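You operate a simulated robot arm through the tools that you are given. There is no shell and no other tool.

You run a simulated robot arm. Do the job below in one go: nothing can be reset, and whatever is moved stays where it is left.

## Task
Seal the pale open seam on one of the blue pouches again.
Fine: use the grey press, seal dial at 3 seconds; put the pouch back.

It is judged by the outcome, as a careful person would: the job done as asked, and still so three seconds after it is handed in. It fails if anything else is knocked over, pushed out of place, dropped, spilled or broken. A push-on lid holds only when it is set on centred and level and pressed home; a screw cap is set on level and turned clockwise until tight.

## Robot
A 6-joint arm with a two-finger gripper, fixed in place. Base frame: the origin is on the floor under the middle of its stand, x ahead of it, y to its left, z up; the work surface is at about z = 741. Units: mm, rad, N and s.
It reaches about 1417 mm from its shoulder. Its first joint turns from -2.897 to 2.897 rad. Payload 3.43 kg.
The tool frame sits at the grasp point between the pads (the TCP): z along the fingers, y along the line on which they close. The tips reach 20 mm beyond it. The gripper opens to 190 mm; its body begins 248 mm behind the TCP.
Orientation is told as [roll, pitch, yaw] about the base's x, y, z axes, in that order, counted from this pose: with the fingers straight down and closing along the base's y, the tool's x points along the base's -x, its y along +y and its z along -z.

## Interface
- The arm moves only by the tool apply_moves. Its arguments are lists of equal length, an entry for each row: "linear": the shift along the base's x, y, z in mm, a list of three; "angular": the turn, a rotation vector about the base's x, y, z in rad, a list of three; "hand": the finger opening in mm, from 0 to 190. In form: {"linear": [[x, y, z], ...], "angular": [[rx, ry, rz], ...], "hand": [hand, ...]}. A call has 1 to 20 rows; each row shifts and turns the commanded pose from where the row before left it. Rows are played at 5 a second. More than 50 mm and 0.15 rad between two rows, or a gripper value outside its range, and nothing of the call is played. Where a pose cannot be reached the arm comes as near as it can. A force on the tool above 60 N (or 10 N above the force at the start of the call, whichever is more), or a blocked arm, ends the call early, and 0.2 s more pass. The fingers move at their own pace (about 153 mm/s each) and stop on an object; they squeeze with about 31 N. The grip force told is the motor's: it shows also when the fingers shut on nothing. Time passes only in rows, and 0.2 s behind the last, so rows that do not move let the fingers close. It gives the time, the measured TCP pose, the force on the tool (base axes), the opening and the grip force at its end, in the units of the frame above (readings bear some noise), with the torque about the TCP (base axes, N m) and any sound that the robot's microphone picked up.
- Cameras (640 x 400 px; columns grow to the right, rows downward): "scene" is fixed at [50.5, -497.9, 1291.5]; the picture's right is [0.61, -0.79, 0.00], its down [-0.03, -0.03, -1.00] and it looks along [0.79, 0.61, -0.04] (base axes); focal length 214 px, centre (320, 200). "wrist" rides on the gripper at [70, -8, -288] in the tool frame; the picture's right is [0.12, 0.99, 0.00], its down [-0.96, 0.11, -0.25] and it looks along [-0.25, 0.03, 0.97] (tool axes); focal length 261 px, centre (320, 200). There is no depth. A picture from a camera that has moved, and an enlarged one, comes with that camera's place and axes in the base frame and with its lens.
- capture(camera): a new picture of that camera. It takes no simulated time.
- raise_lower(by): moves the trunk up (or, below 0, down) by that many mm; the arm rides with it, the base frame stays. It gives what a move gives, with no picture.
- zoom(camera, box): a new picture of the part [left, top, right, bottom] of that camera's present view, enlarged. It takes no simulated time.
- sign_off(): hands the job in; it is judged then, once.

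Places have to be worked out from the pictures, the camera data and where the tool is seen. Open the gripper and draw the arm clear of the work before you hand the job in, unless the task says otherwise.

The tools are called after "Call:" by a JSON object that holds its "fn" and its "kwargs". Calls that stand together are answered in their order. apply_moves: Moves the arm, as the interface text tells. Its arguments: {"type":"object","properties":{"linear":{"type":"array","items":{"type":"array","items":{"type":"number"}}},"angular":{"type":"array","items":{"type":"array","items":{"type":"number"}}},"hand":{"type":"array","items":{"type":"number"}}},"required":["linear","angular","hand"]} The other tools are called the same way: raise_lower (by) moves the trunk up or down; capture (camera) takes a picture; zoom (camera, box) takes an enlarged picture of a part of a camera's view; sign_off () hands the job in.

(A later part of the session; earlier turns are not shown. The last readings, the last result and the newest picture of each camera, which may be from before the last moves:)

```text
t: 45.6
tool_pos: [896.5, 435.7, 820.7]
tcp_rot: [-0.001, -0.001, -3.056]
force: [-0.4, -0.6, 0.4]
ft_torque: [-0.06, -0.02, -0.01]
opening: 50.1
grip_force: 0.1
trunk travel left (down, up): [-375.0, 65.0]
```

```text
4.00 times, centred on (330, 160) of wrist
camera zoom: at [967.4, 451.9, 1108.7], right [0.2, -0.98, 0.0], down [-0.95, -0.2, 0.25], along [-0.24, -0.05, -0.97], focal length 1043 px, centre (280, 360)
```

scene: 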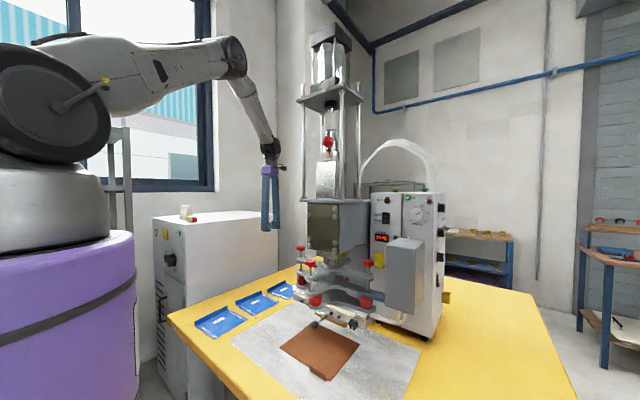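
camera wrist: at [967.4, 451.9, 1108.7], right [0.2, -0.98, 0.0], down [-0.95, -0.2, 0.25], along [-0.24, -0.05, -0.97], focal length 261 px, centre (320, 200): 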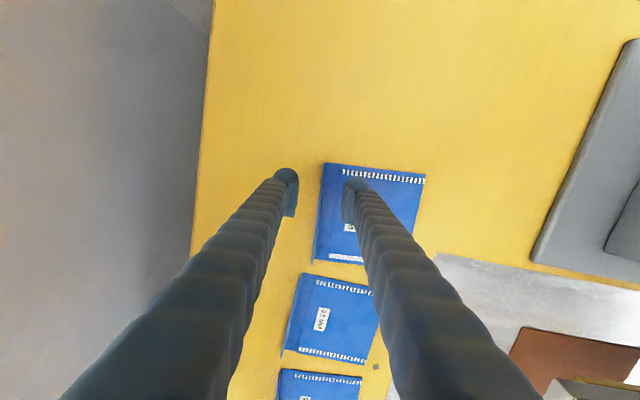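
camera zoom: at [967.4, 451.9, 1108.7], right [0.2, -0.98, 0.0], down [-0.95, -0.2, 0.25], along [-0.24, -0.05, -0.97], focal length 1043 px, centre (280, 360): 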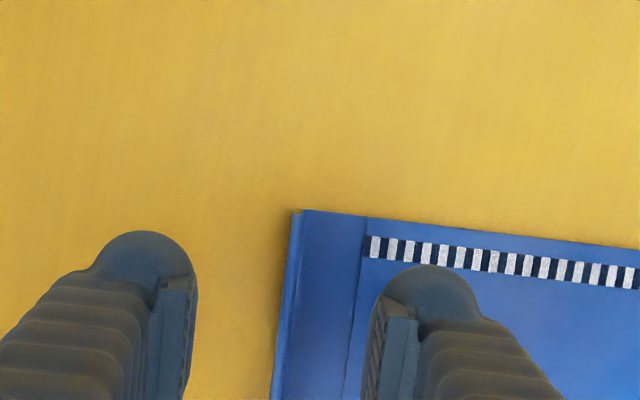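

The flange is centred within about 1 mm between the pads and the grip point is 32 mm from its end. I descend slowly to z ≈ 767 and check the force.

Call:
{"fn": "apply_moves", "kwargs": {"linear": [[0, -1.2, -20], [0, 0, -17], [0, 0, -10], [0, 0, -7], [0, 0, 0]], "angular": [[0, 0, 0], [0, 0, 0], [0, 0, 0], [0, 0, 0], [0, 0, 0]], "hand": [50, 50, 50, 50, 50]}}

Call:
{"fn": "zoom", "kwargs": {"camera": "wrist", "box": [260, 110, 400, 210]}}

Call:
{"fn": "zoom", "kwargs": {"camera": "scene", "box": [260, 250, 320, 310]}}

```text
t: 46.8
tool_pos: [897.0, 434.4, 766.9]
tcp_rot: [0.0, -0.004, -3.056]
force: [-0.4, -0.1, -0.2]
ft_torque: [-0.01, -0.03, -0.02]
opening: 50.0
grip_force: 0.1
trunk travel left (down, up): [-375.0, 65.0]
```

```text
4.00 times, centred on (330, 160) of wrist
camera zoom: at [968.6, 450.6, 1054.8], right [0.2, -0.98, 0.0], down [-0.95, -0.2, 0.25], along [-0.25, -0.05, -0.97], focal length 1043 px, centre (280, 360)
```

zoom: 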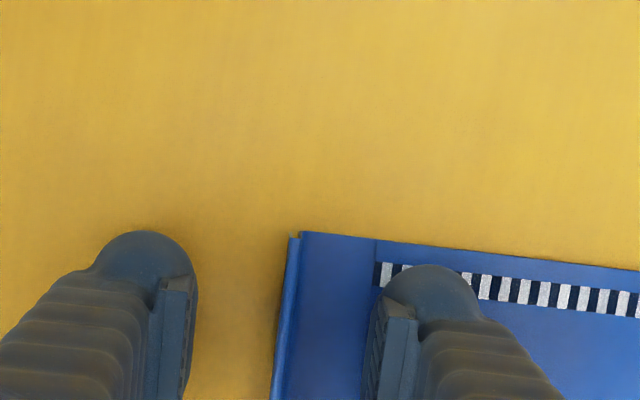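

```text
6.67 times, centred on (290, 280) of scene
camera zoom: at [50.5, -497.9, 1291.5], right [0.61, -0.79, 0.0], down [-0.03, -0.03, -1.0], along [0.79, 0.61, -0.04], focal length 1430 px, centre (520, -333)
```

zoom: 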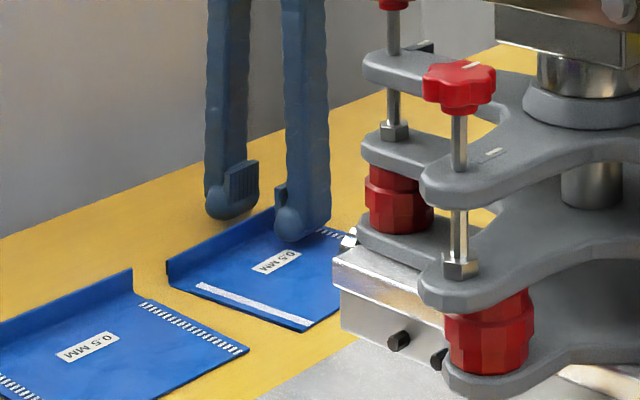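

The scene view shows the flange is about 20 mm tall while my pads end about 13 mm above the tips, so I need to be lower. I step down gently, watching the force.

Call:
{"fn": "apply_moves", "kwargs": {"linear": [[0, 0, -1.5], [0, 0, -1.5], [0, 0, 0]], "angular": [[0, 0, 0], [0, 0, 0], [0, 0, 0]], "hand": [40, 30, 30]}}

Call:
{"fn": "zoom", "kwargs": {"camera": "scene", "box": [265, 262, 305, 302]}}

```text
t: 47.6
tool_pos: [897.3, 435.0, 763.7]
tcp_rot: [0.001, -0.002, -3.056]
force: [0.3, 0.1, -0.4]
ft_torque: [0.01, -0.04, 0.01]
opening: 29.9
grip_force: 0.1
trunk travel left (down, up): [-375.0, 65.0]
```

```text
10.00 times, centred on (285, 282) of scene
camera zoom: at [50.5, -497.9, 1291.5], right [0.61, -0.79, 0.0], down [-0.03, -0.03, -1.0], along [0.79, 0.61, -0.04], focal length 2145 px, centre (670, -620)
```

zoom: 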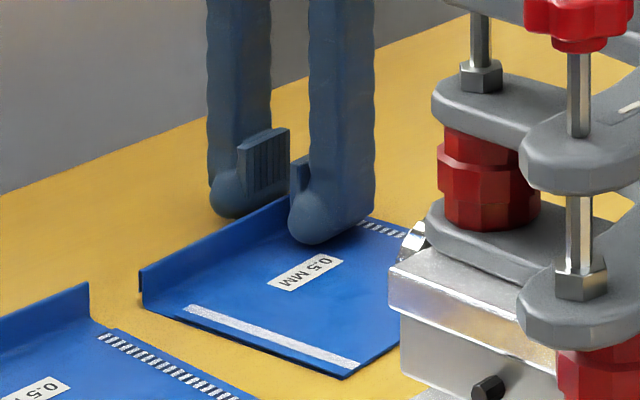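

No contact yet at z 763.7. I go 1.5 mm lower and close on the flange.

Call:
{"fn": "apply_moves", "kwargs": {"linear": [[0, 0, -1], [0, 0, -0.7], [0, 0, 0], [0, 0, 0], [0, 0, 0], [0, 0, 0]], "angular": [[0, 0, 0], [0, 0, 0], [0, 0, 0], [0, 0, 0], [0, 0, 0], [0, 0, 0]], "hand": [30, 30, 30, 10, 0, 0]}}

Call:
{"fn": "zoom", "kwargs": {"camera": "scene", "box": [265, 262, 305, 302]}}

Call:
{"fn": "zoom", "kwargs": {"camera": "wrist", "box": [250, 110, 430, 250]}}

```text
t: 49.0
tool_pos: [896.8, 435.2, 762.0]
tcp_rot: [-0.003, -0.002, -3.057]
force: [0.4, -0.3, 8.9]
ft_torque: [-0.03, 0.01, -0.15]
opening: 5.8
grip_force: 30.9
trunk travel left (down, up): [-375.0, 65.0]
```

```text
10.00 times, centred on (285, 282) of scene
camera zoom: at [50.5, -497.9, 1291.5], right [0.61, -0.79, 0.0], down [-0.03, -0.03, -1.0], along [0.79, 0.61, -0.04], focal length 2145 px, centre (670, -620)
```

zoom: 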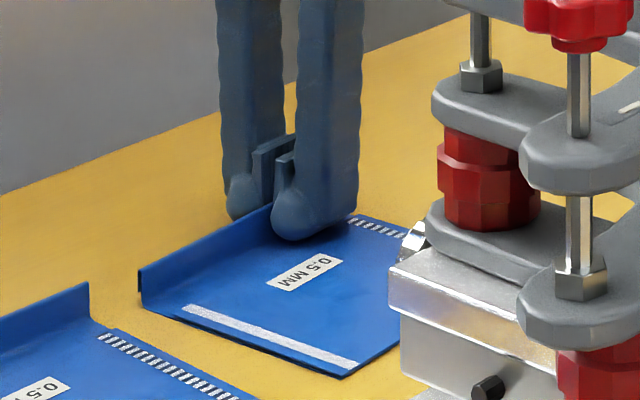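

```text
2.86 times, centred on (340, 180) of wrist
camera zoom: at [967.9, 450.0, 1051.1], right [0.2, -0.98, 0.0], down [-0.95, -0.2, 0.25], along [-0.24, -0.05, -0.97], focal length 745 px, centre (263, 257)
```

zoom: 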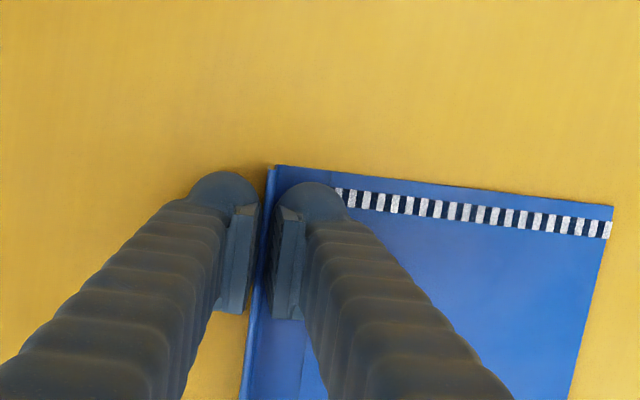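

The flange is held (opening 5.8 mm). I lift straight up and check that the pouch comes along level.

Call:
{"fn": "apply_moves", "kwargs": {"linear": [[0, 0, 5], [0, 0, 15], [0, 0, 30], [0, 0, 45], [0, 0, 45], [0, 0, 0]], "angular": [[0, 0, 0], [0, 0, 0], [0, 0, 0], [0, 0, 0], [0, 0, 0], [0, 0, 0]], "hand": [0, 0, 0, 0, 0, 0]}}

Call:
{"fn": "zoom", "kwargs": {"camera": "scene", "box": [220, 220, 340, 320]}}

Call:
{"fn": "capture", "kwargs": {"camera": "wrist"}}

```text
t: 50.4
tool_pos: [895.7, 435.1, 901.1]
tcp_rot: [-0.001, -0.003, -3.057]
force: [0.2, -0.9, -0.9]
ft_torque: [0.03, -0.01, -0.01]
opening: 5.8
grip_force: 30.9
trunk travel left (down, up): [-375.0, 65.0]
```

```text
4.00 times, centred on (280, 270) of scene
camera zoom: at [50.5, -497.9, 1291.5], right [0.61, -0.79, 0.0], down [-0.03, -0.03, -1.0], along [0.79, 0.61, -0.04], focal length 858 px, centre (480, -80)
```

zoom: 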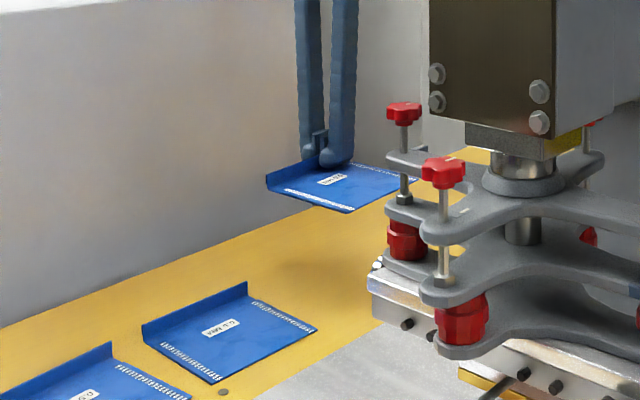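

```text
taken
camera wrist: at [968.3, 451.5, 1190.0], right [0.2, -0.98, 0.0], down [-0.95, -0.2, 0.25], along [-0.25, -0.05, -0.97], focal length 261 px, centre (320, 200)
```

wrist: 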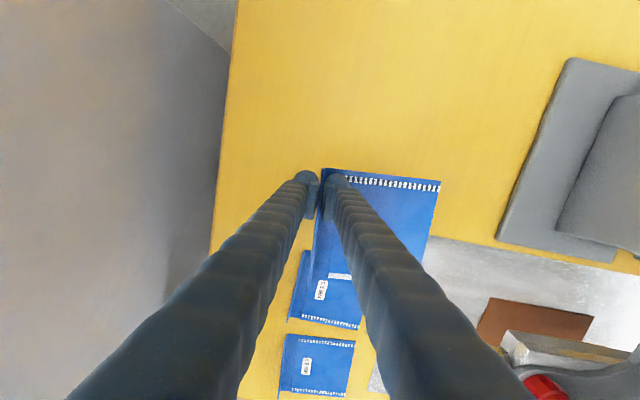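

The pouch is lifted level and rigid. I measure the seam's position relative to the tool from the wrist view.

Call:
{"fn": "zoom", "kwargs": {"camera": "wrist", "box": [305, 160, 450, 290]}}

Call:
{"fn": "zoom", "kwargs": {"camera": "wrist", "box": [315, 255, 365, 295]}}

```text
3.08 times, centred on (378, 225) of wrist
camera zoom: at [968.3, 451.5, 1190.0], right [0.2, -0.98, 0.0], down [-0.95, -0.2, 0.25], along [-0.25, -0.05, -0.97], focal length 802 px, centre (143, 123)
```

zoom: 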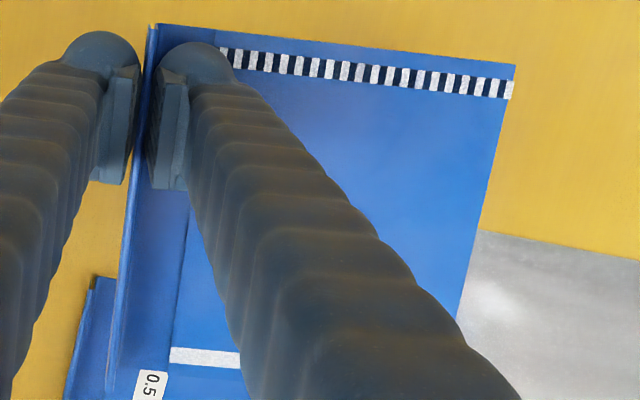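

```text
10.00 times, centred on (340, 275) of wrist
camera zoom: at [968.3, 451.5, 1190.0], right [0.2, -0.98, 0.0], down [-0.95, -0.2, 0.25], along [-0.25, -0.05, -0.97], focal length 2606 px, centre (120, -550)
```

zoom: 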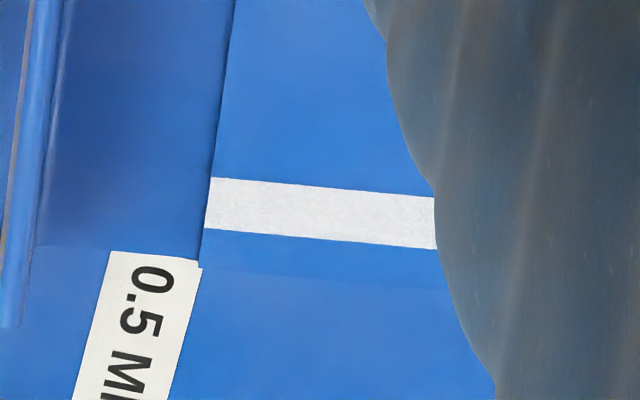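

Seam lies 107.4 mm from the tool along the flange, centred 84.7 mm from it. I carry the pouch to open space at (602, 330) while turning it clockwise by half a turn.

Call:
{"fn": "apply_moves", "kwargs": {"linear": [[-42, -15, 0], [-42, -15, 0], [-42, -15, 0], [-42, -15, 0], [-42, -15, 0], [-42, -15, 0], [-42, -15, 0], [0, 0, 0], [0, 0, 0], [0, 0, 0], [0, 0, 0], [0, 0, 0], [0, 0, 0], [0, 0, 0], [0, 0, 0], [0, 0, 0], [0, 0, 0], [0, 0, 0], [0, 0, 0], [0, 0, 0]], "angular": [[0, 0, -0.1403], [0, 0, -0.1403], [0, 0, -0.1403], [0, 0, -0.1403], [0, 0, -0.1403], [0, 0, -0.1403], [0, 0, -0.1403], [0, 0, -0.1403], [0, 0, -0.1403], [0, 0, -0.1403], [0, 0, -0.1403], [0, 0, -0.1403], [0, 0, -0.1403], [0, 0, -0.1403], [0, 0, -0.1403], [0, 0, -0.1403], [0, 0, -0.1403], [0, 0, -0.1403], [0, 0, -0.1403], [0, 0, -0.1403]], "hand": [0, 0, 0, 0, 0, 0, 0, 0, 0, 0, 0, 0, 0, 0, 0, 0, 0, 0, 0, 0]}}

Call:
{"fn": "capture", "kwargs": {"camera": "scene"}}

```text
t: 54.6
tool_pos: [602.5, 329.7, 901.9]
tcp_rot: [0.0, -0.003, 0.42]
force: [0.1, 0.0, -0.5]
ft_torque: [-0.06, 0.01, -0.01]
opening: 5.9
grip_force: 30.9
trunk travel left (down, up): [-375.0, 65.0]
```

```text
taken
```

scene: 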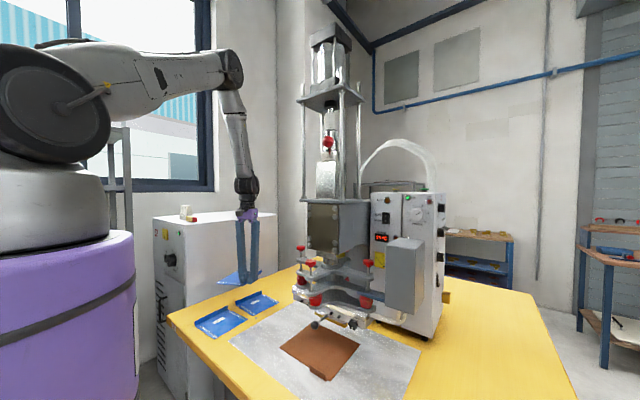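

Half turn nearly done and the pouch is steady. I finish the rotation and move around to the front of the press at x ≈ 430, staying clear of its front arm.

Call:
{"fn": "apply_moves", "kwargs": {"linear": [[-34, -30, 0], [-34, -30, 0], [-34, -30, 0], [-34, -30, 0], [-34, -30, 0], [0, -45, 0], [0, -45, 0], [0, -45, 0], [0, -45, 0], [0, -45, 0], [0, -45, 0], [0, -46, 0], [0, 0, 0]], "angular": [[0, 0, -0.14], [0, 0, -0.14], [0, 0, -0.14], [0, 0, 0], [0, 0, 0], [0, 0, 0], [0, 0, 0], [0, 0, 0], [0, 0, 0], [0, 0, 0], [0, 0, 0], [0, 0, 0], [0, 0, 0]], "hand": [0, 0, 0, 0, 0, 0, 0, 0, 0, 0, 0, 0, 0]}}

Call:
{"fn": "capture", "kwargs": {"camera": "scene"}}

Call:
{"fn": "capture", "kwargs": {"camera": "wrist"}}

```text
t: 57.4
tool_pos: [433.0, -136.9, 899.5]
tcp_rot: [0.0, 0.001, 0.001]
force: [0.1, -0.2, 0.1]
ft_torque: [0.07, 0.06, -0.02]
opening: 6.2
grip_force: 30.8
trunk travel left (down, up): [-375.0, 65.0]
```

```text
taken
```

scene: 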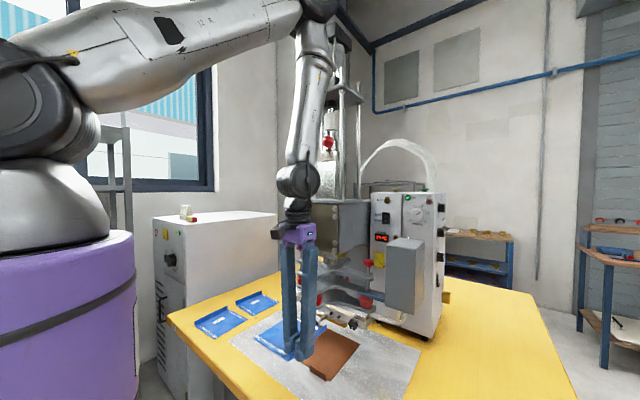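

```text
taken
camera wrist: at [364.1, -144.2, 1189.3], right [-0.12, 0.99, 0.0], down [0.96, 0.12, 0.25], along [0.25, 0.03, -0.97], focal length 261 px, centre (320, 200)
```

wrist: 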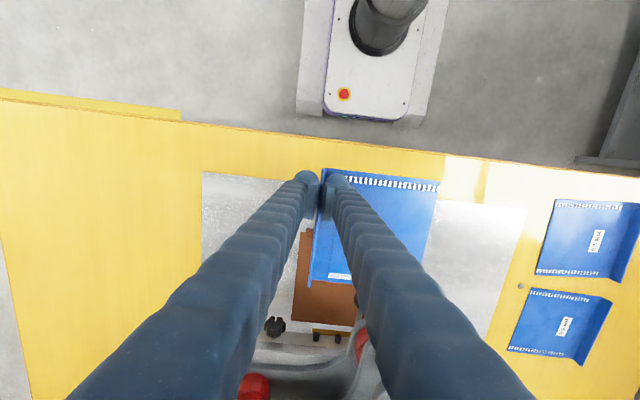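

The pouch is at the front of the press. I check the palm's width and the pouch's place against the head in the scene camera.

Call:
{"fn": "zoom", "kwargs": {"camera": "scene", "box": [250, 180, 410, 380]}}

Call:
{"fn": "zoom", "kwargs": {"camera": "scene", "box": [250, 300, 350, 380]}}

Call:
{"fn": "zoom", "kwargs": {"camera": "wrist", "box": [250, 160, 450, 400]}}

```text
2.00 times, centred on (330, 280) of scene
camera zoom: at [50.5, -497.9, 1291.5], right [0.61, -0.79, 0.0], down [-0.03, -0.03, -1.0], along [0.79, 0.61, -0.04], focal length 429 px, centre (300, 40)
```

zoom: 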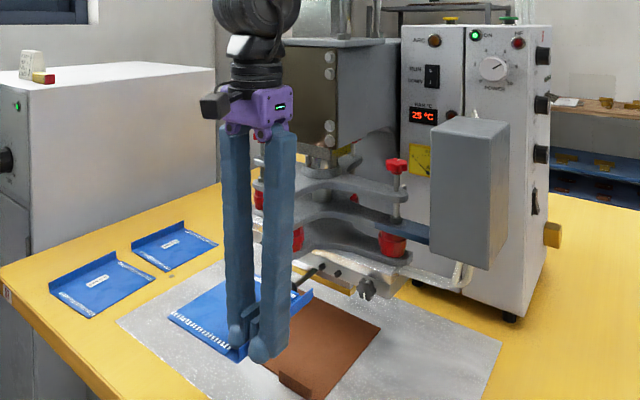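

```text
5.00 times, centred on (300, 340) of scene
camera zoom: at [50.5, -497.9, 1291.5], right [0.61, -0.79, 0.0], down [-0.03, -0.03, -1.0], along [0.79, 0.61, -0.04], focal length 1072 px, centre (420, -500)
```

zoom: 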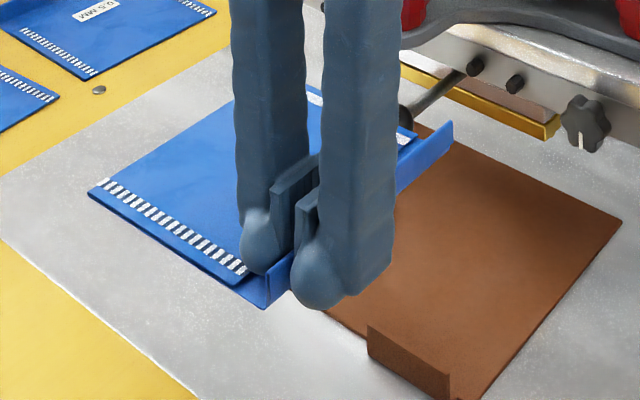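

```text
1.67 times, centred on (350, 280) of wrist
camera zoom: at [364.1, -144.2, 1189.3], right [-0.12, 0.99, 0.0], down [0.96, 0.12, 0.25], along [0.25, 0.03, -0.97], focal length 434 px, centre (270, 67)
```

zoom: 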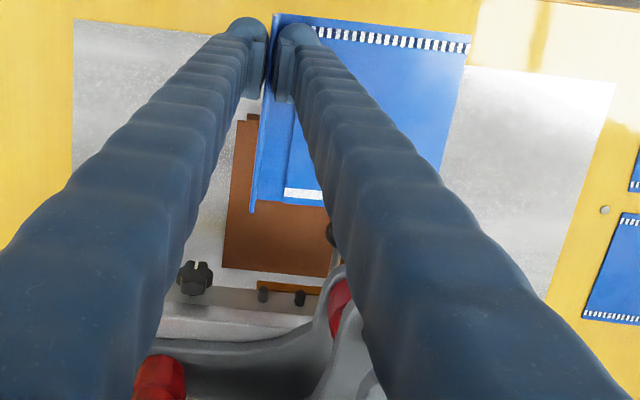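

The held pouch projects where predicted in the scene camera (within 1–3 mm), which validates my model; the ridge centre is x ≈ 701.5. I lower to z ≈ 805 (pouch base ≈ 784, above the pad's tab) and slide in toward the head, stopping a little short.

Call:
{"fn": "apply_moves", "kwargs": {"linear": [[0, 0, -35], [0, 0, -35], [0, 0, -25], [35, 0, 0], [35, 0, 0], [35, 0, 0], [25, 0, 0], [15, 0, 0], [0, 0, 0]], "angular": [[0, 0, 0], [0, 0, 0], [0, 0, 0], [0, 0, 0], [0, 0, 0], [0, 0, 0], [0, 0, 0], [0, 0, 0], [0, 0, 0]], "hand": [0, 0, 0, 0, 0, 0, 0, 0, 0]}}

Call:
{"fn": "zoom", "kwargs": {"camera": "scene", "box": [250, 180, 410, 380]}}

Call:
{"fn": "zoom", "kwargs": {"camera": "scene", "box": [280, 280, 380, 360]}}

Call:
{"fn": "capture", "kwargs": {"camera": "wrist"}}

```text
t: 59.4
tool_pos: [578.2, -135.9, 805.9]
tcp_rot: [-0.001, 0.0, 0.0]
force: [0.2, 0.2, 0.3]
ft_torque: [-0.02, 0.0, 0.0]
opening: 5.7
grip_force: 31.3
trunk travel left (down, up): [-375.0, 65.0]
```

```text
2.00 times, centred on (330, 280) of scene
camera zoom: at [50.5, -497.9, 1291.5], right [0.61, -0.79, 0.0], down [-0.03, -0.03, -1.0], along [0.79, 0.61, -0.04], focal length 429 px, centre (300, 40)
```

zoom: 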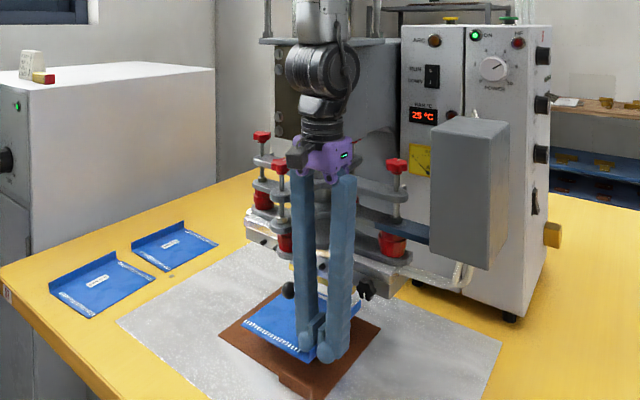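

```text
5.00 times, centred on (330, 320) of scene
camera zoom: at [50.5, -497.9, 1291.5], right [0.61, -0.79, 0.0], down [-0.03, -0.03, -1.0], along [0.79, 0.61, -0.04], focal length 1072 px, centre (270, -400)
```

zoom: 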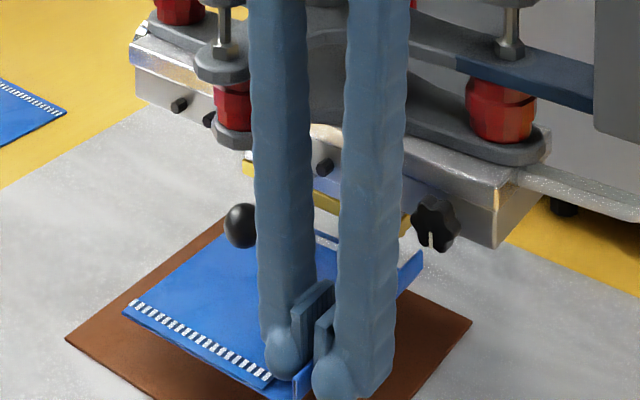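

```text
taken
camera wrist: at [508.2, -143.5, 1095.6], right [-0.12, 0.99, 0.0], down [0.96, 0.12, 0.25], along [0.25, 0.03, -0.97], focal length 261 px, centre (320, 200)
```

wrist: 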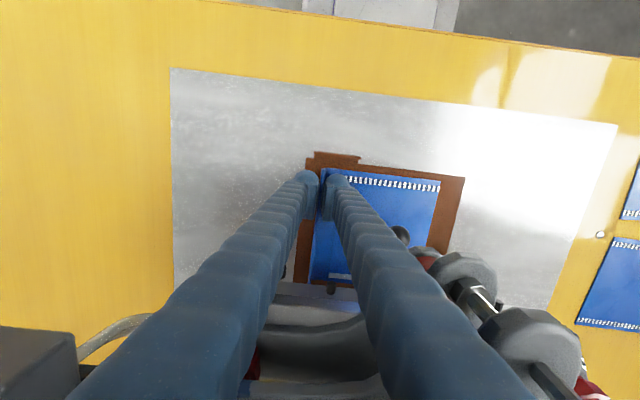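

Clearances look fine: palm about 25 mm from the front arm, pouch level below the electrode. I move the last 16 mm in and lower to 20 mm above expected contact.

Call:
{"fn": "apply_moves", "kwargs": {"linear": [[8, 0, 0], [8, 0, 0], [0, 0, -10], [0, 0, -10], [0, 0, 0]], "angular": [[0, 0, 0], [0, 0, 0], [0, 0, 0], [0, 0, 0], [0, 0, 0]], "hand": [0, 0, 0, 0, 0]}}

Call:
{"fn": "zoom", "kwargs": {"camera": "scene", "box": [290, 290, 370, 350]}}

```text
t: 60.6
tool_pos: [589.9, -136.4, 792.1]
tcp_rot: [-0.001, -0.007, 0.001]
force: [0.0, 0.4, 0.4]
ft_torque: [-0.05, 0.0, 0.01]
opening: 6.2
grip_force: 30.8
trunk travel left (down, up): [-375.0, 65.0]
```

```text
6.67 times, centred on (330, 320) of scene
camera zoom: at [50.5, -497.9, 1291.5], right [0.61, -0.79, 0.0], down [-0.03, -0.03, -1.0], along [0.79, 0.61, -0.04], focal length 1430 px, centre (253, -600)
```

zoom: 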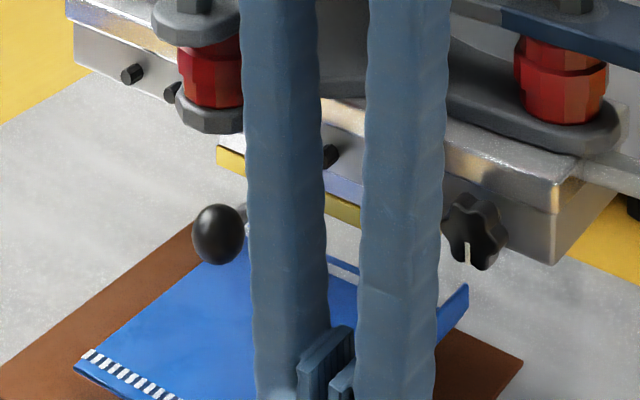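

The measured pose lags the command a little (x 590, z 792) with no force. I let it settle and read again.

Call:
{"fn": "apply_moves", "kwargs": {"linear": [[0, 0, 0], [0, 0, 0], [0, 0, 0]], "angular": [[0, 0, 0], [0, 0, 0], [0, 0, 0]], "hand": [0, 0, 0]}}

Call:
{"fn": "capture", "kwargs": {"camera": "scene"}}

Call:
{"fn": "capture", "kwargs": {"camera": "wrist"}}

```text
t: 61.4
tool_pos: [588.9, -137.1, 790.0]
tcp_rot: [0.0, -0.006, 0.002]
force: [0.9, 0.3, 0.3]
ft_torque: [-0.03, -0.02, 0.02]
opening: 5.9
grip_force: 31.0
trunk travel left (down, up): [-375.0, 65.0]
```

```text
taken
```

scene: 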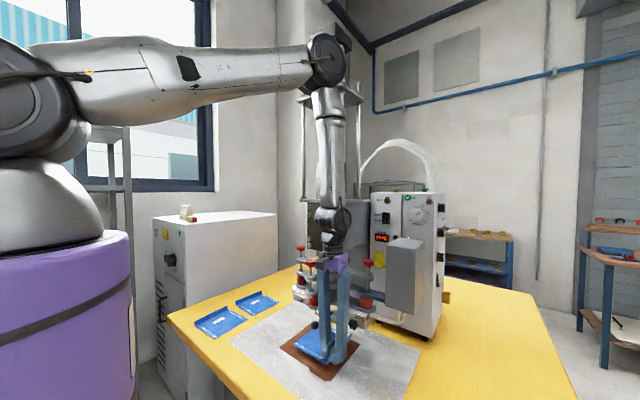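

```text
taken
camera wrist: at [518.3, -143.5, 1079.0], right [-0.12, 0.99, 0.0], down [0.96, 0.12, 0.25], along [0.25, 0.03, -0.97], focal length 261 px, centre (320, 200)
```

wrist: 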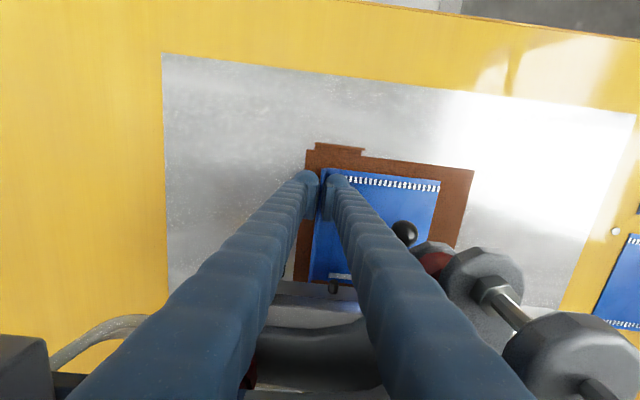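

Something in the arm may be touching the press column, since the tool feels nothing but the pose lags. I look at the elbow and forearm near the press.

Call:
{"fn": "zoom", "kwargs": {"camera": "scene", "box": [270, 0, 400, 160]}}

Call:
{"fn": "zoom", "kwargs": {"camera": "scene", "box": [280, 120, 400, 290]}}

```text
2.50 times, centred on (335, 80) of scene
camera zoom: at [50.5, -497.9, 1291.5], right [0.61, -0.79, 0.0], down [-0.03, -0.03, -1.0], along [0.79, 0.61, -0.04], focal length 536 px, centre (282, 500)
```

zoom: 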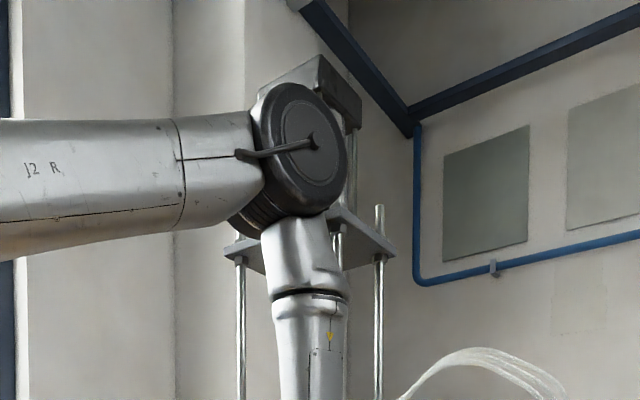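

```text
2.35 times, centred on (340, 205) of scene
camera zoom: at [50.5, -497.9, 1291.5], right [0.61, -0.79, 0.0], down [-0.03, -0.03, -1.0], along [0.79, 0.61, -0.04], focal length 505 px, centre (273, 188)
```

zoom: 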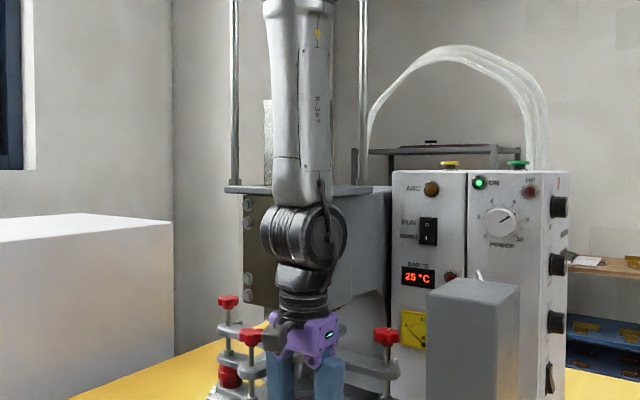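

The elbow joint is right against the press's top plate — I must not push there. I back out the way I came (up first, then back), then I'll lower the trunk so the elbow folds further from the press.

Call:
{"fn": "apply_moves", "kwargs": {"linear": [[0, 0, 10], [0, 0, 12], [-15, 0, 0], [-30, 0, 0], [-40, 0, 0], [-40, 0, 0], [-38, 0, 0], [0, 0, 40], [0, 0, 45], [0, 0, 45], [0, 0, 45], [0, 0, 45], [0, 0, 45], [0, 0, 45], [0, 0, 30], [0, 0, 0]], "angular": [[0, 0, 0], [0, 0, 0], [0, 0, 0], [0, 0, 0], [0, 0, 0], [0, 0, 0], [0, 0, 0], [0, 0, 0], [0, 0, 0], [0, 0, 0], [0, 0, 0], [0, 0, 0], [0, 0, 0], [0, 0, 0], [0, 0, 0], [0, 0, 0]], "hand": [0, 0, 0, 0, 0, 0, 0, 0, 0, 0, 0, 0, 0, 0, 0, 0]}}

Call:
{"fn": "zoom", "kwargs": {"camera": "scene", "box": [240, 0, 440, 200]}}

Call:
{"fn": "capture", "kwargs": {"camera": "scene"}}

```text
t: 64.8
tool_pos: [431.6, -136.6, 1150.2]
tcp_rot: [0.0, 0.0, 0.0]
force: [-0.1, 0.5, -0.5]
ft_torque: [-0.02, 0.02, 0.0]
opening: 6.0
grip_force: 31.2
trunk travel left (down, up): [-375.0, 65.0]
```

```text
2.00 times, centred on (340, 100) of scene
camera zoom: at [50.5, -497.9, 1291.5], right [0.61, -0.79, 0.0], down [-0.03, -0.03, -1.0], along [0.79, 0.61, -0.04], focal length 429 px, centre (280, 400)
```

zoom: 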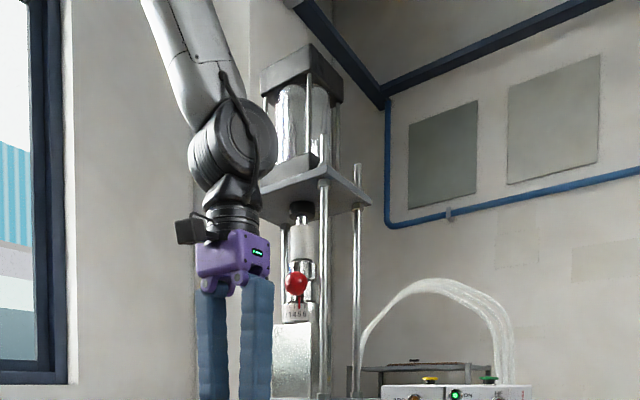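

```text
taken
```

scene: 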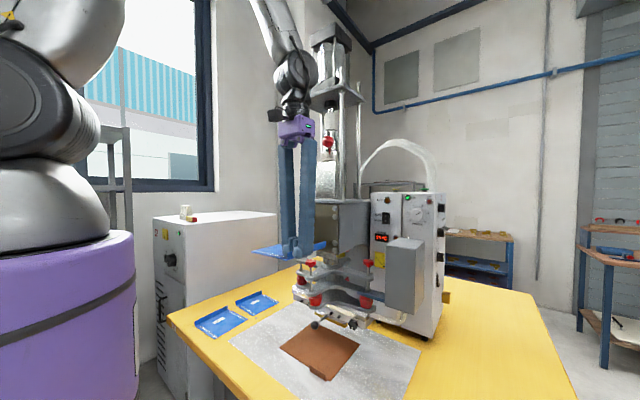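

The press looks unmoved. Now I lower the trunk by 300 mm; the arm and pouch ride down to about z 850 in free space in front of the press.

Call:
{"fn": "raise_lower", "kwargs": {"by": -300}}

Call:
{"fn": "capture", "kwargs": {"camera": "scene"}}

```text
t: 67.8
tool_pos: [429.5, -135.9, 849.2]
tcp_rot: [0.0, -0.001, 0.002]
force: [1.1, -0.1, -1.4]
ft_torque: [0.0, -0.03, -0.01]
opening: 5.8
grip_force: 31.1
trunk travel left (down, up): [-75.0, 365.0]
```

```text
taken
```

scene: 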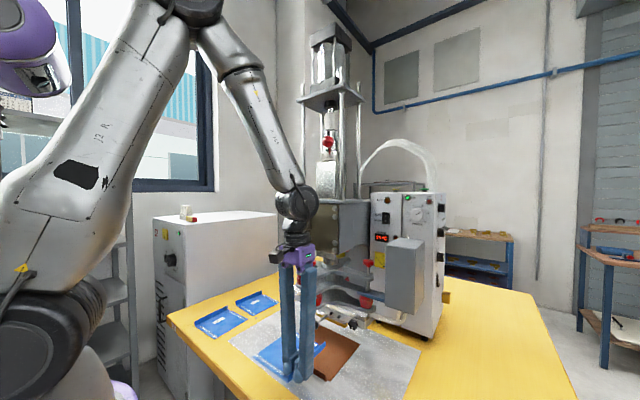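

The elbow is now well away from the press. I lower to z ≈ 806 and slide in to x ≈ 594, then check the pose and pictures.

Call:
{"fn": "apply_moves", "kwargs": {"linear": [[0, 0, -22], [0, 0, -21], [38, 0, 0], [38, 0, 0], [38, 0, 0], [30, 0, 0], [14, 0, 0], [6.5, 0, 0], [0, 0, 0]], "angular": [[0, 0, 0], [0, 0, 0], [0, 0, 0], [0, 0, 0], [0, 0, 0], [0, 0, 0], [0, 0, 0], [0, 0, 0], [0, 0, 0]], "hand": [0, 0, 0, 0, 0, 0, 0, 0, 0]}}

Call:
{"fn": "capture", "kwargs": {"camera": "scene"}}

Call:
{"fn": "zoom", "kwargs": {"camera": "scene", "box": [280, 230, 380, 350]}}

```text
t: 69.8
tool_pos: [594.4, -135.1, 806.3]
tcp_rot: [0.001, -0.001, 0.002]
force: [0.2, 0.6, -0.8]
ft_torque: [0.0, 0.0, 0.01]
opening: 5.9
grip_force: 31.3
trunk travel left (down, up): [-75.0, 365.0]
```

```text
taken
```

scene: 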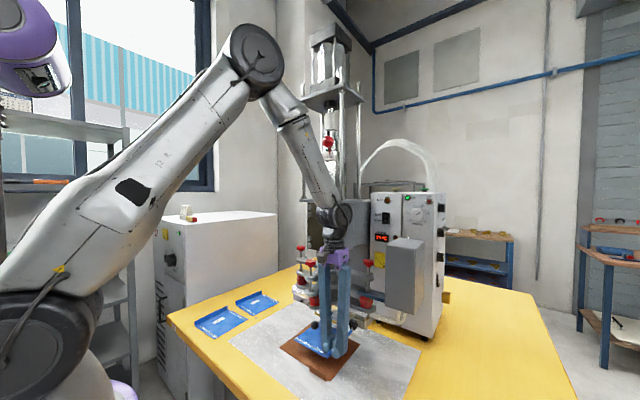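

```text
3.33 times, centred on (330, 290) of scene
camera zoom: at [50.5, -497.9, 1291.5], right [0.61, -0.79, 0.0], down [-0.03, -0.03, -1.0], along [0.79, 0.61, -0.04], focal length 715 px, centre (287, -100)
```

zoom: 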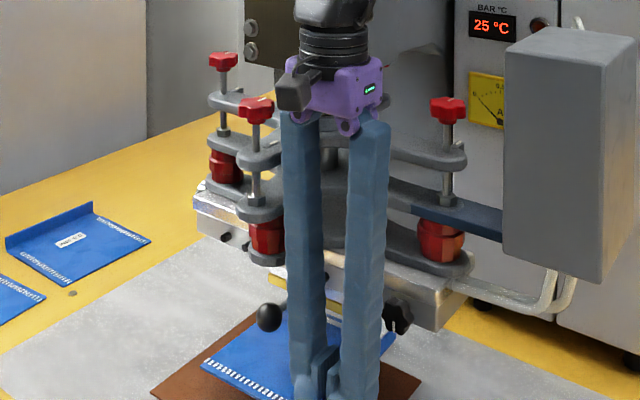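

The pose is reached exactly. I lower onto the pad: quickly to 780, then in small steps watching the force.

Call:
{"fn": "apply_moves", "kwargs": {"linear": [[0, 0, -10], [0, 0, -10], [0, 0, -6], [0, 0, -4], [0, 0, 0]], "angular": [[0, 0, 0], [0, 0, 0], [0, 0, 0], [0, 0, 0], [0, 0, 0]], "hand": [0, 0, 0, 0, 0]}}

Call:
{"fn": "zoom", "kwargs": {"camera": "scene", "box": [290, 290, 370, 350]}}

```text
t: 71.0
tool_pos: [595.5, -135.3, 777.1]
tcp_rot: [0.002, -0.001, 0.001]
force: [0.0, 0.1, -0.4]
ft_torque: [-0.01, 0.04, 0.01]
opening: 5.8
grip_force: 30.7
trunk travel left (down, up): [-75.0, 365.0]
```

```text
6.67 times, centred on (330, 320) of scene
camera zoom: at [50.5, -497.9, 1291.5], right [0.61, -0.79, 0.0], down [-0.03, -0.03, -1.0], along [0.79, 0.61, -0.04], focal length 1430 px, centre (253, -600)
```

zoom: 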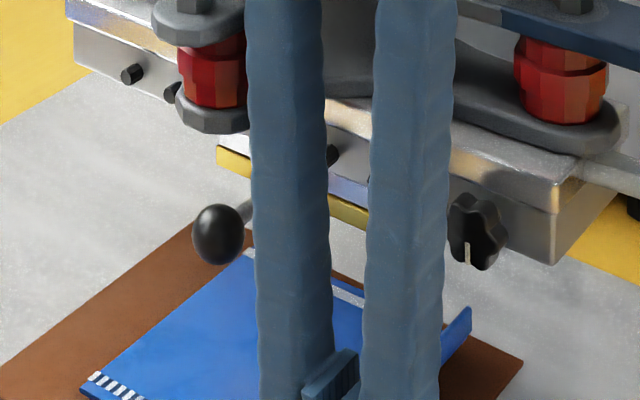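

Call:
{"fn": "apply_moves", "kwargs": {"linear": [[0, 0, -2], [0, 0, -2], [0, 0, -1], [0, 0, 0]], "angular": [[0, 0, 0], [0, 0, 0], [0, 0, 0], [0, 0, 0]], "hand": [0, 0, 0, 0]}}

```text
t: 72.0
tool_pos: [594.8, -136.7, 771.3]
tcp_rot: [-0.001, -0.003, 0.002]
force: [-0.4, -0.2, -0.7]
ft_torque: [-0.02, 0.03, 0.01]
opening: 6.3
grip_force: 30.8
trunk travel left (down, up): [-75.0, 365.0]
```

No contact yet at z ≈ 772. I continue in 1 mm steps.

Call:
{"fn": "apply_moves", "kwargs": {"linear": [[0, 0, -1], [0, 0, -1], [0, 0, -1], [0, 0, 0]], "angular": [[0, 0, 0], [0, 0, 0], [0, 0, 0], [0, 0, 0]], "hand": [0, 0, 0, 0]}}

Call:
{"fn": "zoom", "kwargs": {"camera": "scene", "box": [290, 300, 370, 360]}}

```text
t: 73.0
tool_pos: [595.0, -136.2, 768.4]
tcp_rot: [0.0, -0.003, 0.002]
force: [-0.2, 0.5, -0.6]
ft_torque: [0.0, 0.0, 0.01]
opening: 6.0
grip_force: 31.2
trunk travel left (down, up): [-75.0, 365.0]
```

```text
6.67 times, centred on (330, 330) of scene
camera zoom: at [50.5, -497.9, 1291.5], right [0.61, -0.79, 0.0], down [-0.03, -0.03, -1.0], along [0.79, 0.61, -0.04], focal length 1430 px, centre (253, -667)
```

zoom: 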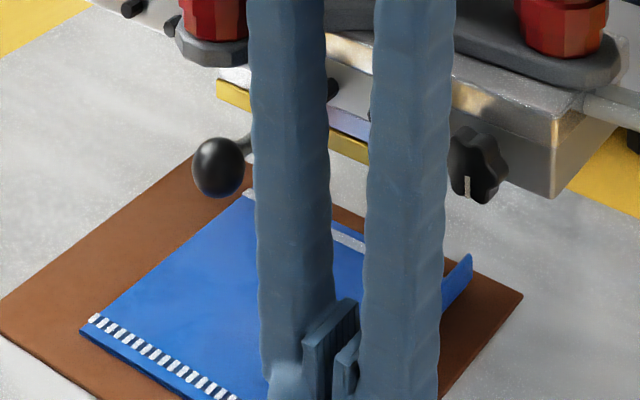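

Still free; seam lies at x ≈ 700–702 as intended. I continue down in 1 mm steps.

Call:
{"fn": "apply_moves", "kwargs": {"linear": [[0, 0, -1], [0, 0, -1], [0, 0, 0]], "angular": [[0, 0, 0], [0, 0, 0], [0, 0, 0]], "hand": [0, 0, 0]}}

```text
t: 73.8
tool_pos: [593.8, -134.8, 768.9]
tcp_rot: [-0.002, -0.001, 0.002]
force: [-1.8, -0.9, 10.2]
ft_torque: [0.0, -0.31, -0.02]
opening: 6.0
grip_force: 31.3
trunk travel left (down, up): [-75.0, 365.0]
```

Contact at z ≈ 768 with 10 N: the pouch rests on the pad. I ease up half a millimetre, open the fingers, rise and withdraw toward the robot.

Call:
{"fn": "apply_moves", "kwargs": {"linear": [[0, 0, 0.7], [0, 0, 0], [0, 0, 0], [0, 0, 15], [0, 0, 25], [0, 0, 10], [-35, 0, 0], [-40, 0, 0], [-45, 0, 0], [-45, 0, 0], [0, 0, 0]], "angular": [[0, 0, 0], [0, 0, 0], [0, 0, 0], [0, 0, 0], [0, 0, 0], [0, 0, 0], [0, 0, 0], [0, 0, 0], [0, 0, 0], [0, 0, 0], [0, 0, 0]], "hand": [0, 24, 24, 24, 24, 24, 24, 24, 24, 24, 24]}}

Call:
{"fn": "capture", "kwargs": {"camera": "wrist"}}

Call:
{"fn": "zoom", "kwargs": {"camera": "scene", "box": [290, 295, 370, 355]}}

```text
t: 76.2
tool_pos: [429.0, -136.7, 816.5]
tcp_rot: [0.001, -0.004, 0.0]
force: [-0.1, -1.0, -0.4]
ft_torque: [0.04, -0.07, 0.01]
opening: 23.8
grip_force: 0.0
trunk travel left (down, up): [-75.0, 365.0]
```

```text
taken
camera wrist: at [359.4, -143.8, 1105.0], right [-0.12, 0.99, 0.0], down [0.96, 0.12, 0.25], along [0.25, 0.03, -0.97], focal length 261 px, centre (320, 200)
```

wrist: 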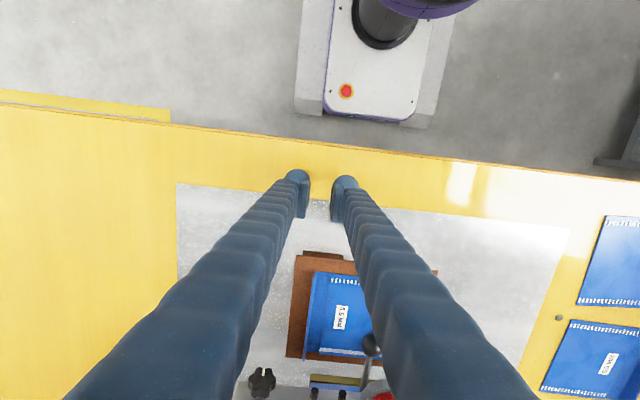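

```text
6.67 times, centred on (330, 325) of scene
camera zoom: at [50.5, -497.9, 1291.5], right [0.61, -0.79, 0.0], down [-0.03, -0.03, -1.0], along [0.79, 0.61, -0.04], focal length 1430 px, centre (253, -633)
```

zoom: 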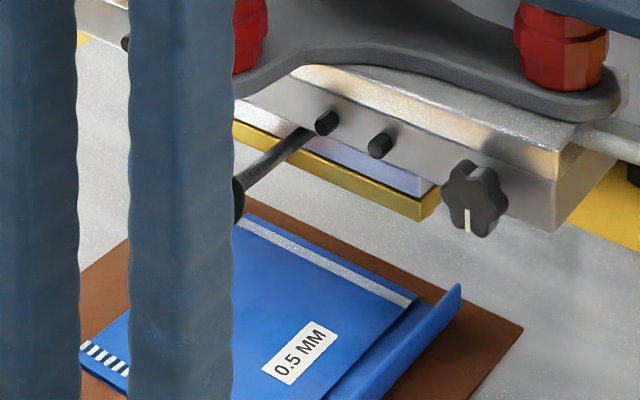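

The pouch lies with its pale seam at x ≈ 702–703, y ≈ −108…10, and the ridge in the same camera is at x ≈ 703, y −116…21 — well aligned. I raise the trunk again to reach the START button.

Call:
{"fn": "raise_lower", "kwargs": {"by": 300}}

Call:
{"fn": "zoom", "kwargs": {"camera": "scene", "box": [290, 280, 380, 350]}}

```text
t: 79.2
tool_pos: [429.5, -137.0, 1116.8]
tcp_rot: [0.0, 0.0, 0.001]
force: [-0.6, -0.4, -0.1]
ft_torque: [-0.04, 0.01, 0.0]
opening: 23.9
grip_force: 0.0
trunk travel left (down, up): [-375.0, 65.0]
```

```text
5.71 times, centred on (335, 315) of scene
camera zoom: at [50.5, -497.9, 1291.5], right [0.61, -0.79, 0.0], down [-0.03, -0.03, -1.0], along [0.79, 0.61, -0.04], focal length 1226 px, centre (234, -457)
```

zoom: 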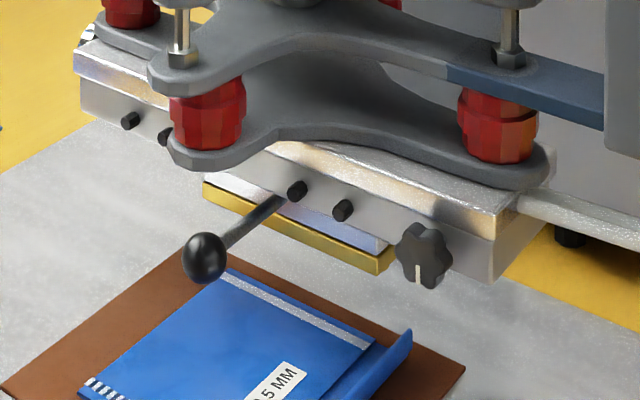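

Seam and electrode line up well (seam x ≈ 701.5, ridge ≈ 702). I now travel up and around to the START button with closed fingers, leaning the tool so the wrist stays away from the press column.

Call:
{"fn": "apply_moves", "kwargs": {"linear": [[0, -29, 40], [0, -29, 40], [0, -29, 40], [0, -29, 40], [0, -29, 40], [0, -29, 40], [0, -29, 40], [44, -10, 4], [44, -10, 4], [44, -10, 4], [44, -10, 4], [44, -10, 4], [44, -10, 4], [44, -6, 4], [44, -5, 4], [0, 0, 0]], "angular": [[0, 0, 0], [0, 0, 0], [0, 0, 0], [0, 0, 0], [0, 0, 0], [0, 0, 0], [0, 0, 0], [0.0717, -0.1024, 0], [0.0717, -0.1024, 0], [0.0717, -0.1024, 0], [0.0717, -0.1024, 0], [0, 0, 0], [0, 0, 0], [0, 0, 0], [0, 0, 0], [0, 0, 0]], "hand": [0, 0, 0, 0, 0, 0, 0, 0, 0, 0, 0, 0, 0, 0, 0, 0]}}

Call:
{"fn": "capture", "kwargs": {"camera": "wrist"}}

Call:
{"fn": "capture", "kwargs": {"camera": "scene"}}

```text
t: 82.6
tool_pos: [780.1, -412.0, 1429.6]
tcp_rot: [0.304, -0.406, -0.062]
force: [-0.1, 0.7, 0.2]
ft_torque: [0.01, -0.04, -0.01]
opening: 0.2
grip_force: 31.3
trunk travel left (down, up): [-375.0, 65.0]
```

```text
taken
camera wrist: at [604.1, -493.2, 1653.1], right [-0.17, 0.96, 0.23], down [0.78, -0.01, 0.63], along [0.61, 0.28, -0.74], focal length 261 px, centre (320, 200)
```

wrist: 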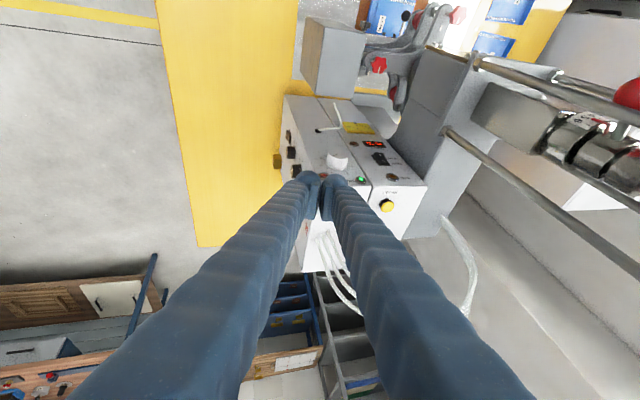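

```text
taken
```

scene: 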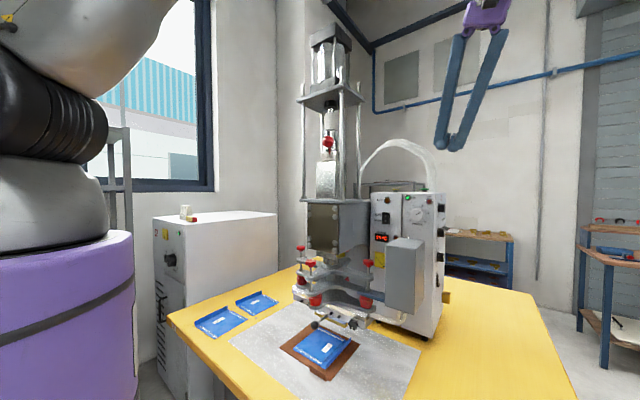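

START is at about (913, −320), cap top z ≈ 1300. I move above it and check in the scene camera before pressing.

Call:
{"fn": "apply_moves", "kwargs": {"linear": [[28.3, 20.8, -8], [28.3, 20.8, -10], [28.3, 20.8, -12], [28.3, 20.8, -15], [28.4, 20.6, -16], [0, 0, 0]], "angular": [[0, 0, 0], [0, 0, 0], [0, 0, 0], [0, 0, 0], [0, 0, 0], [0, 0, 0]], "hand": [0, 0, 0, 0, 0, 0]}}

Call:
{"fn": "zoom", "kwargs": {"camera": "scene", "box": [390, 140, 470, 220]}}

Call:
{"fn": "zoom", "kwargs": {"camera": "wrist", "box": [240, 120, 400, 240]}}

```text
t: 84.0
tool_pos: [923.2, -306.6, 1368.6]
tcp_rot: [0.302, -0.408, -0.062]
force: [-0.8, -0.1, 1.1]
ft_torque: [-0.02, -0.07, -0.04]
opening: 0.0
grip_force: 31.2
trunk travel left (down, up): [-375.0, 65.0]
```

```text
5.00 times, centred on (430, 180) of scene
camera zoom: at [50.5, -497.9, 1291.5], right [0.61, -0.79, 0.0], down [-0.03, -0.03, -1.0], along [0.79, 0.61, -0.04], focal length 1072 px, centre (-230, 300)
```

zoom: 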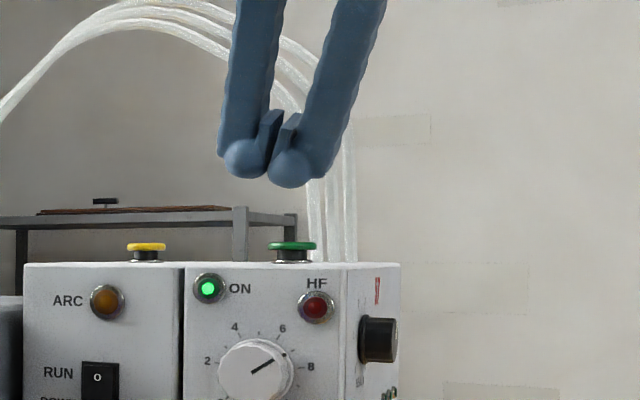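

```text
3.33 times, centred on (320, 180) of wrist
camera zoom: at [746.0, -388.0, 1591.8], right [-0.17, 0.96, 0.22], down [0.78, -0.01, 0.63], along [0.61, 0.28, -0.74], focal length 869 px, centre (320, 267)
```

zoom: 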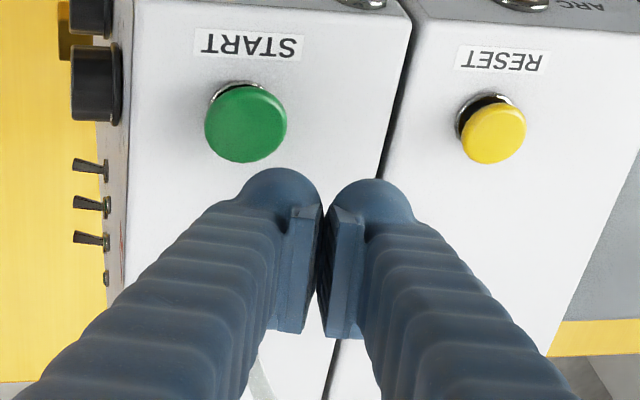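

My −y fingertip will land about 3 mm from the button's centre. I descend to just above it with a small correction.

Call:
{"fn": "apply_moves", "kwargs": {"linear": [[-1.2, -1.2, -14], [-1.2, -1.2, -14], [0, 0, -8], [0, 0, 0]], "angular": [[0, 0, 0], [0, 0, 0], [0, 0, 0], [0, 0, 0]], "hand": [0, 0, 0, 0]}}

Call:
{"fn": "zoom", "kwargs": {"camera": "scene", "box": [390, 150, 460, 210]}}

Call:
{"fn": "zoom", "kwargs": {"camera": "wrist", "box": [240, 120, 400, 240]}}

```text
t: 85.0
tool_pos: [921.8, -310.6, 1331.2]
tcp_rot: [0.303, -0.405, -0.062]
force: [0.4, 0.3, 0.0]
ft_torque: [0.01, -0.01, 0.0]
opening: 0.2
grip_force: 30.4
trunk travel left (down, up): [-375.0, 65.0]
```

```text
6.67 times, centred on (425, 180) of scene
camera zoom: at [50.5, -497.9, 1291.5], right [0.61, -0.79, 0.0], down [-0.03, -0.03, -1.0], along [0.79, 0.61, -0.04], focal length 1430 px, centre (-380, 333)
```

zoom: 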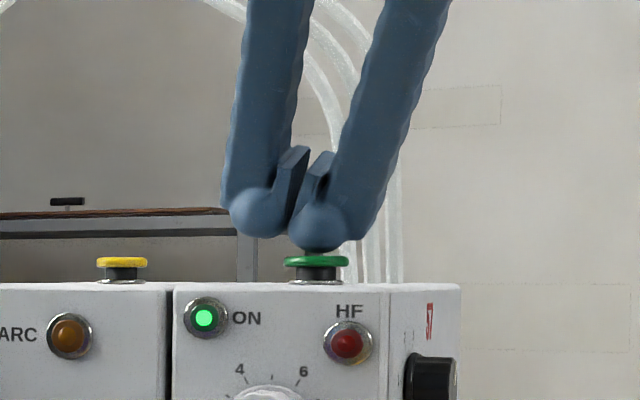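

```text
3.33 times, centred on (320, 180) of wrist
camera zoom: at [745.5, -391.5, 1554.2], right [-0.17, 0.96, 0.23], down [0.78, -0.01, 0.63], along [0.61, 0.28, -0.75], focal length 869 px, centre (320, 267)
```

zoom: 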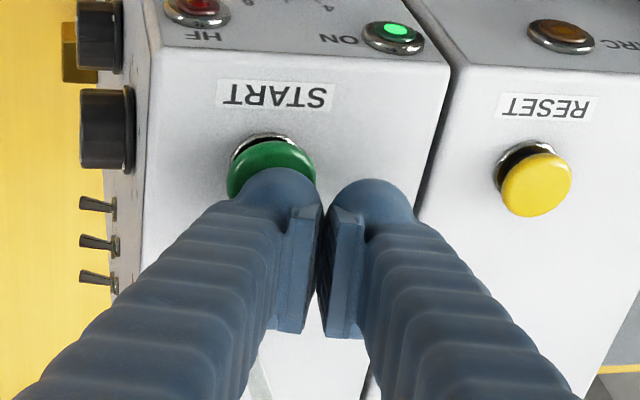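

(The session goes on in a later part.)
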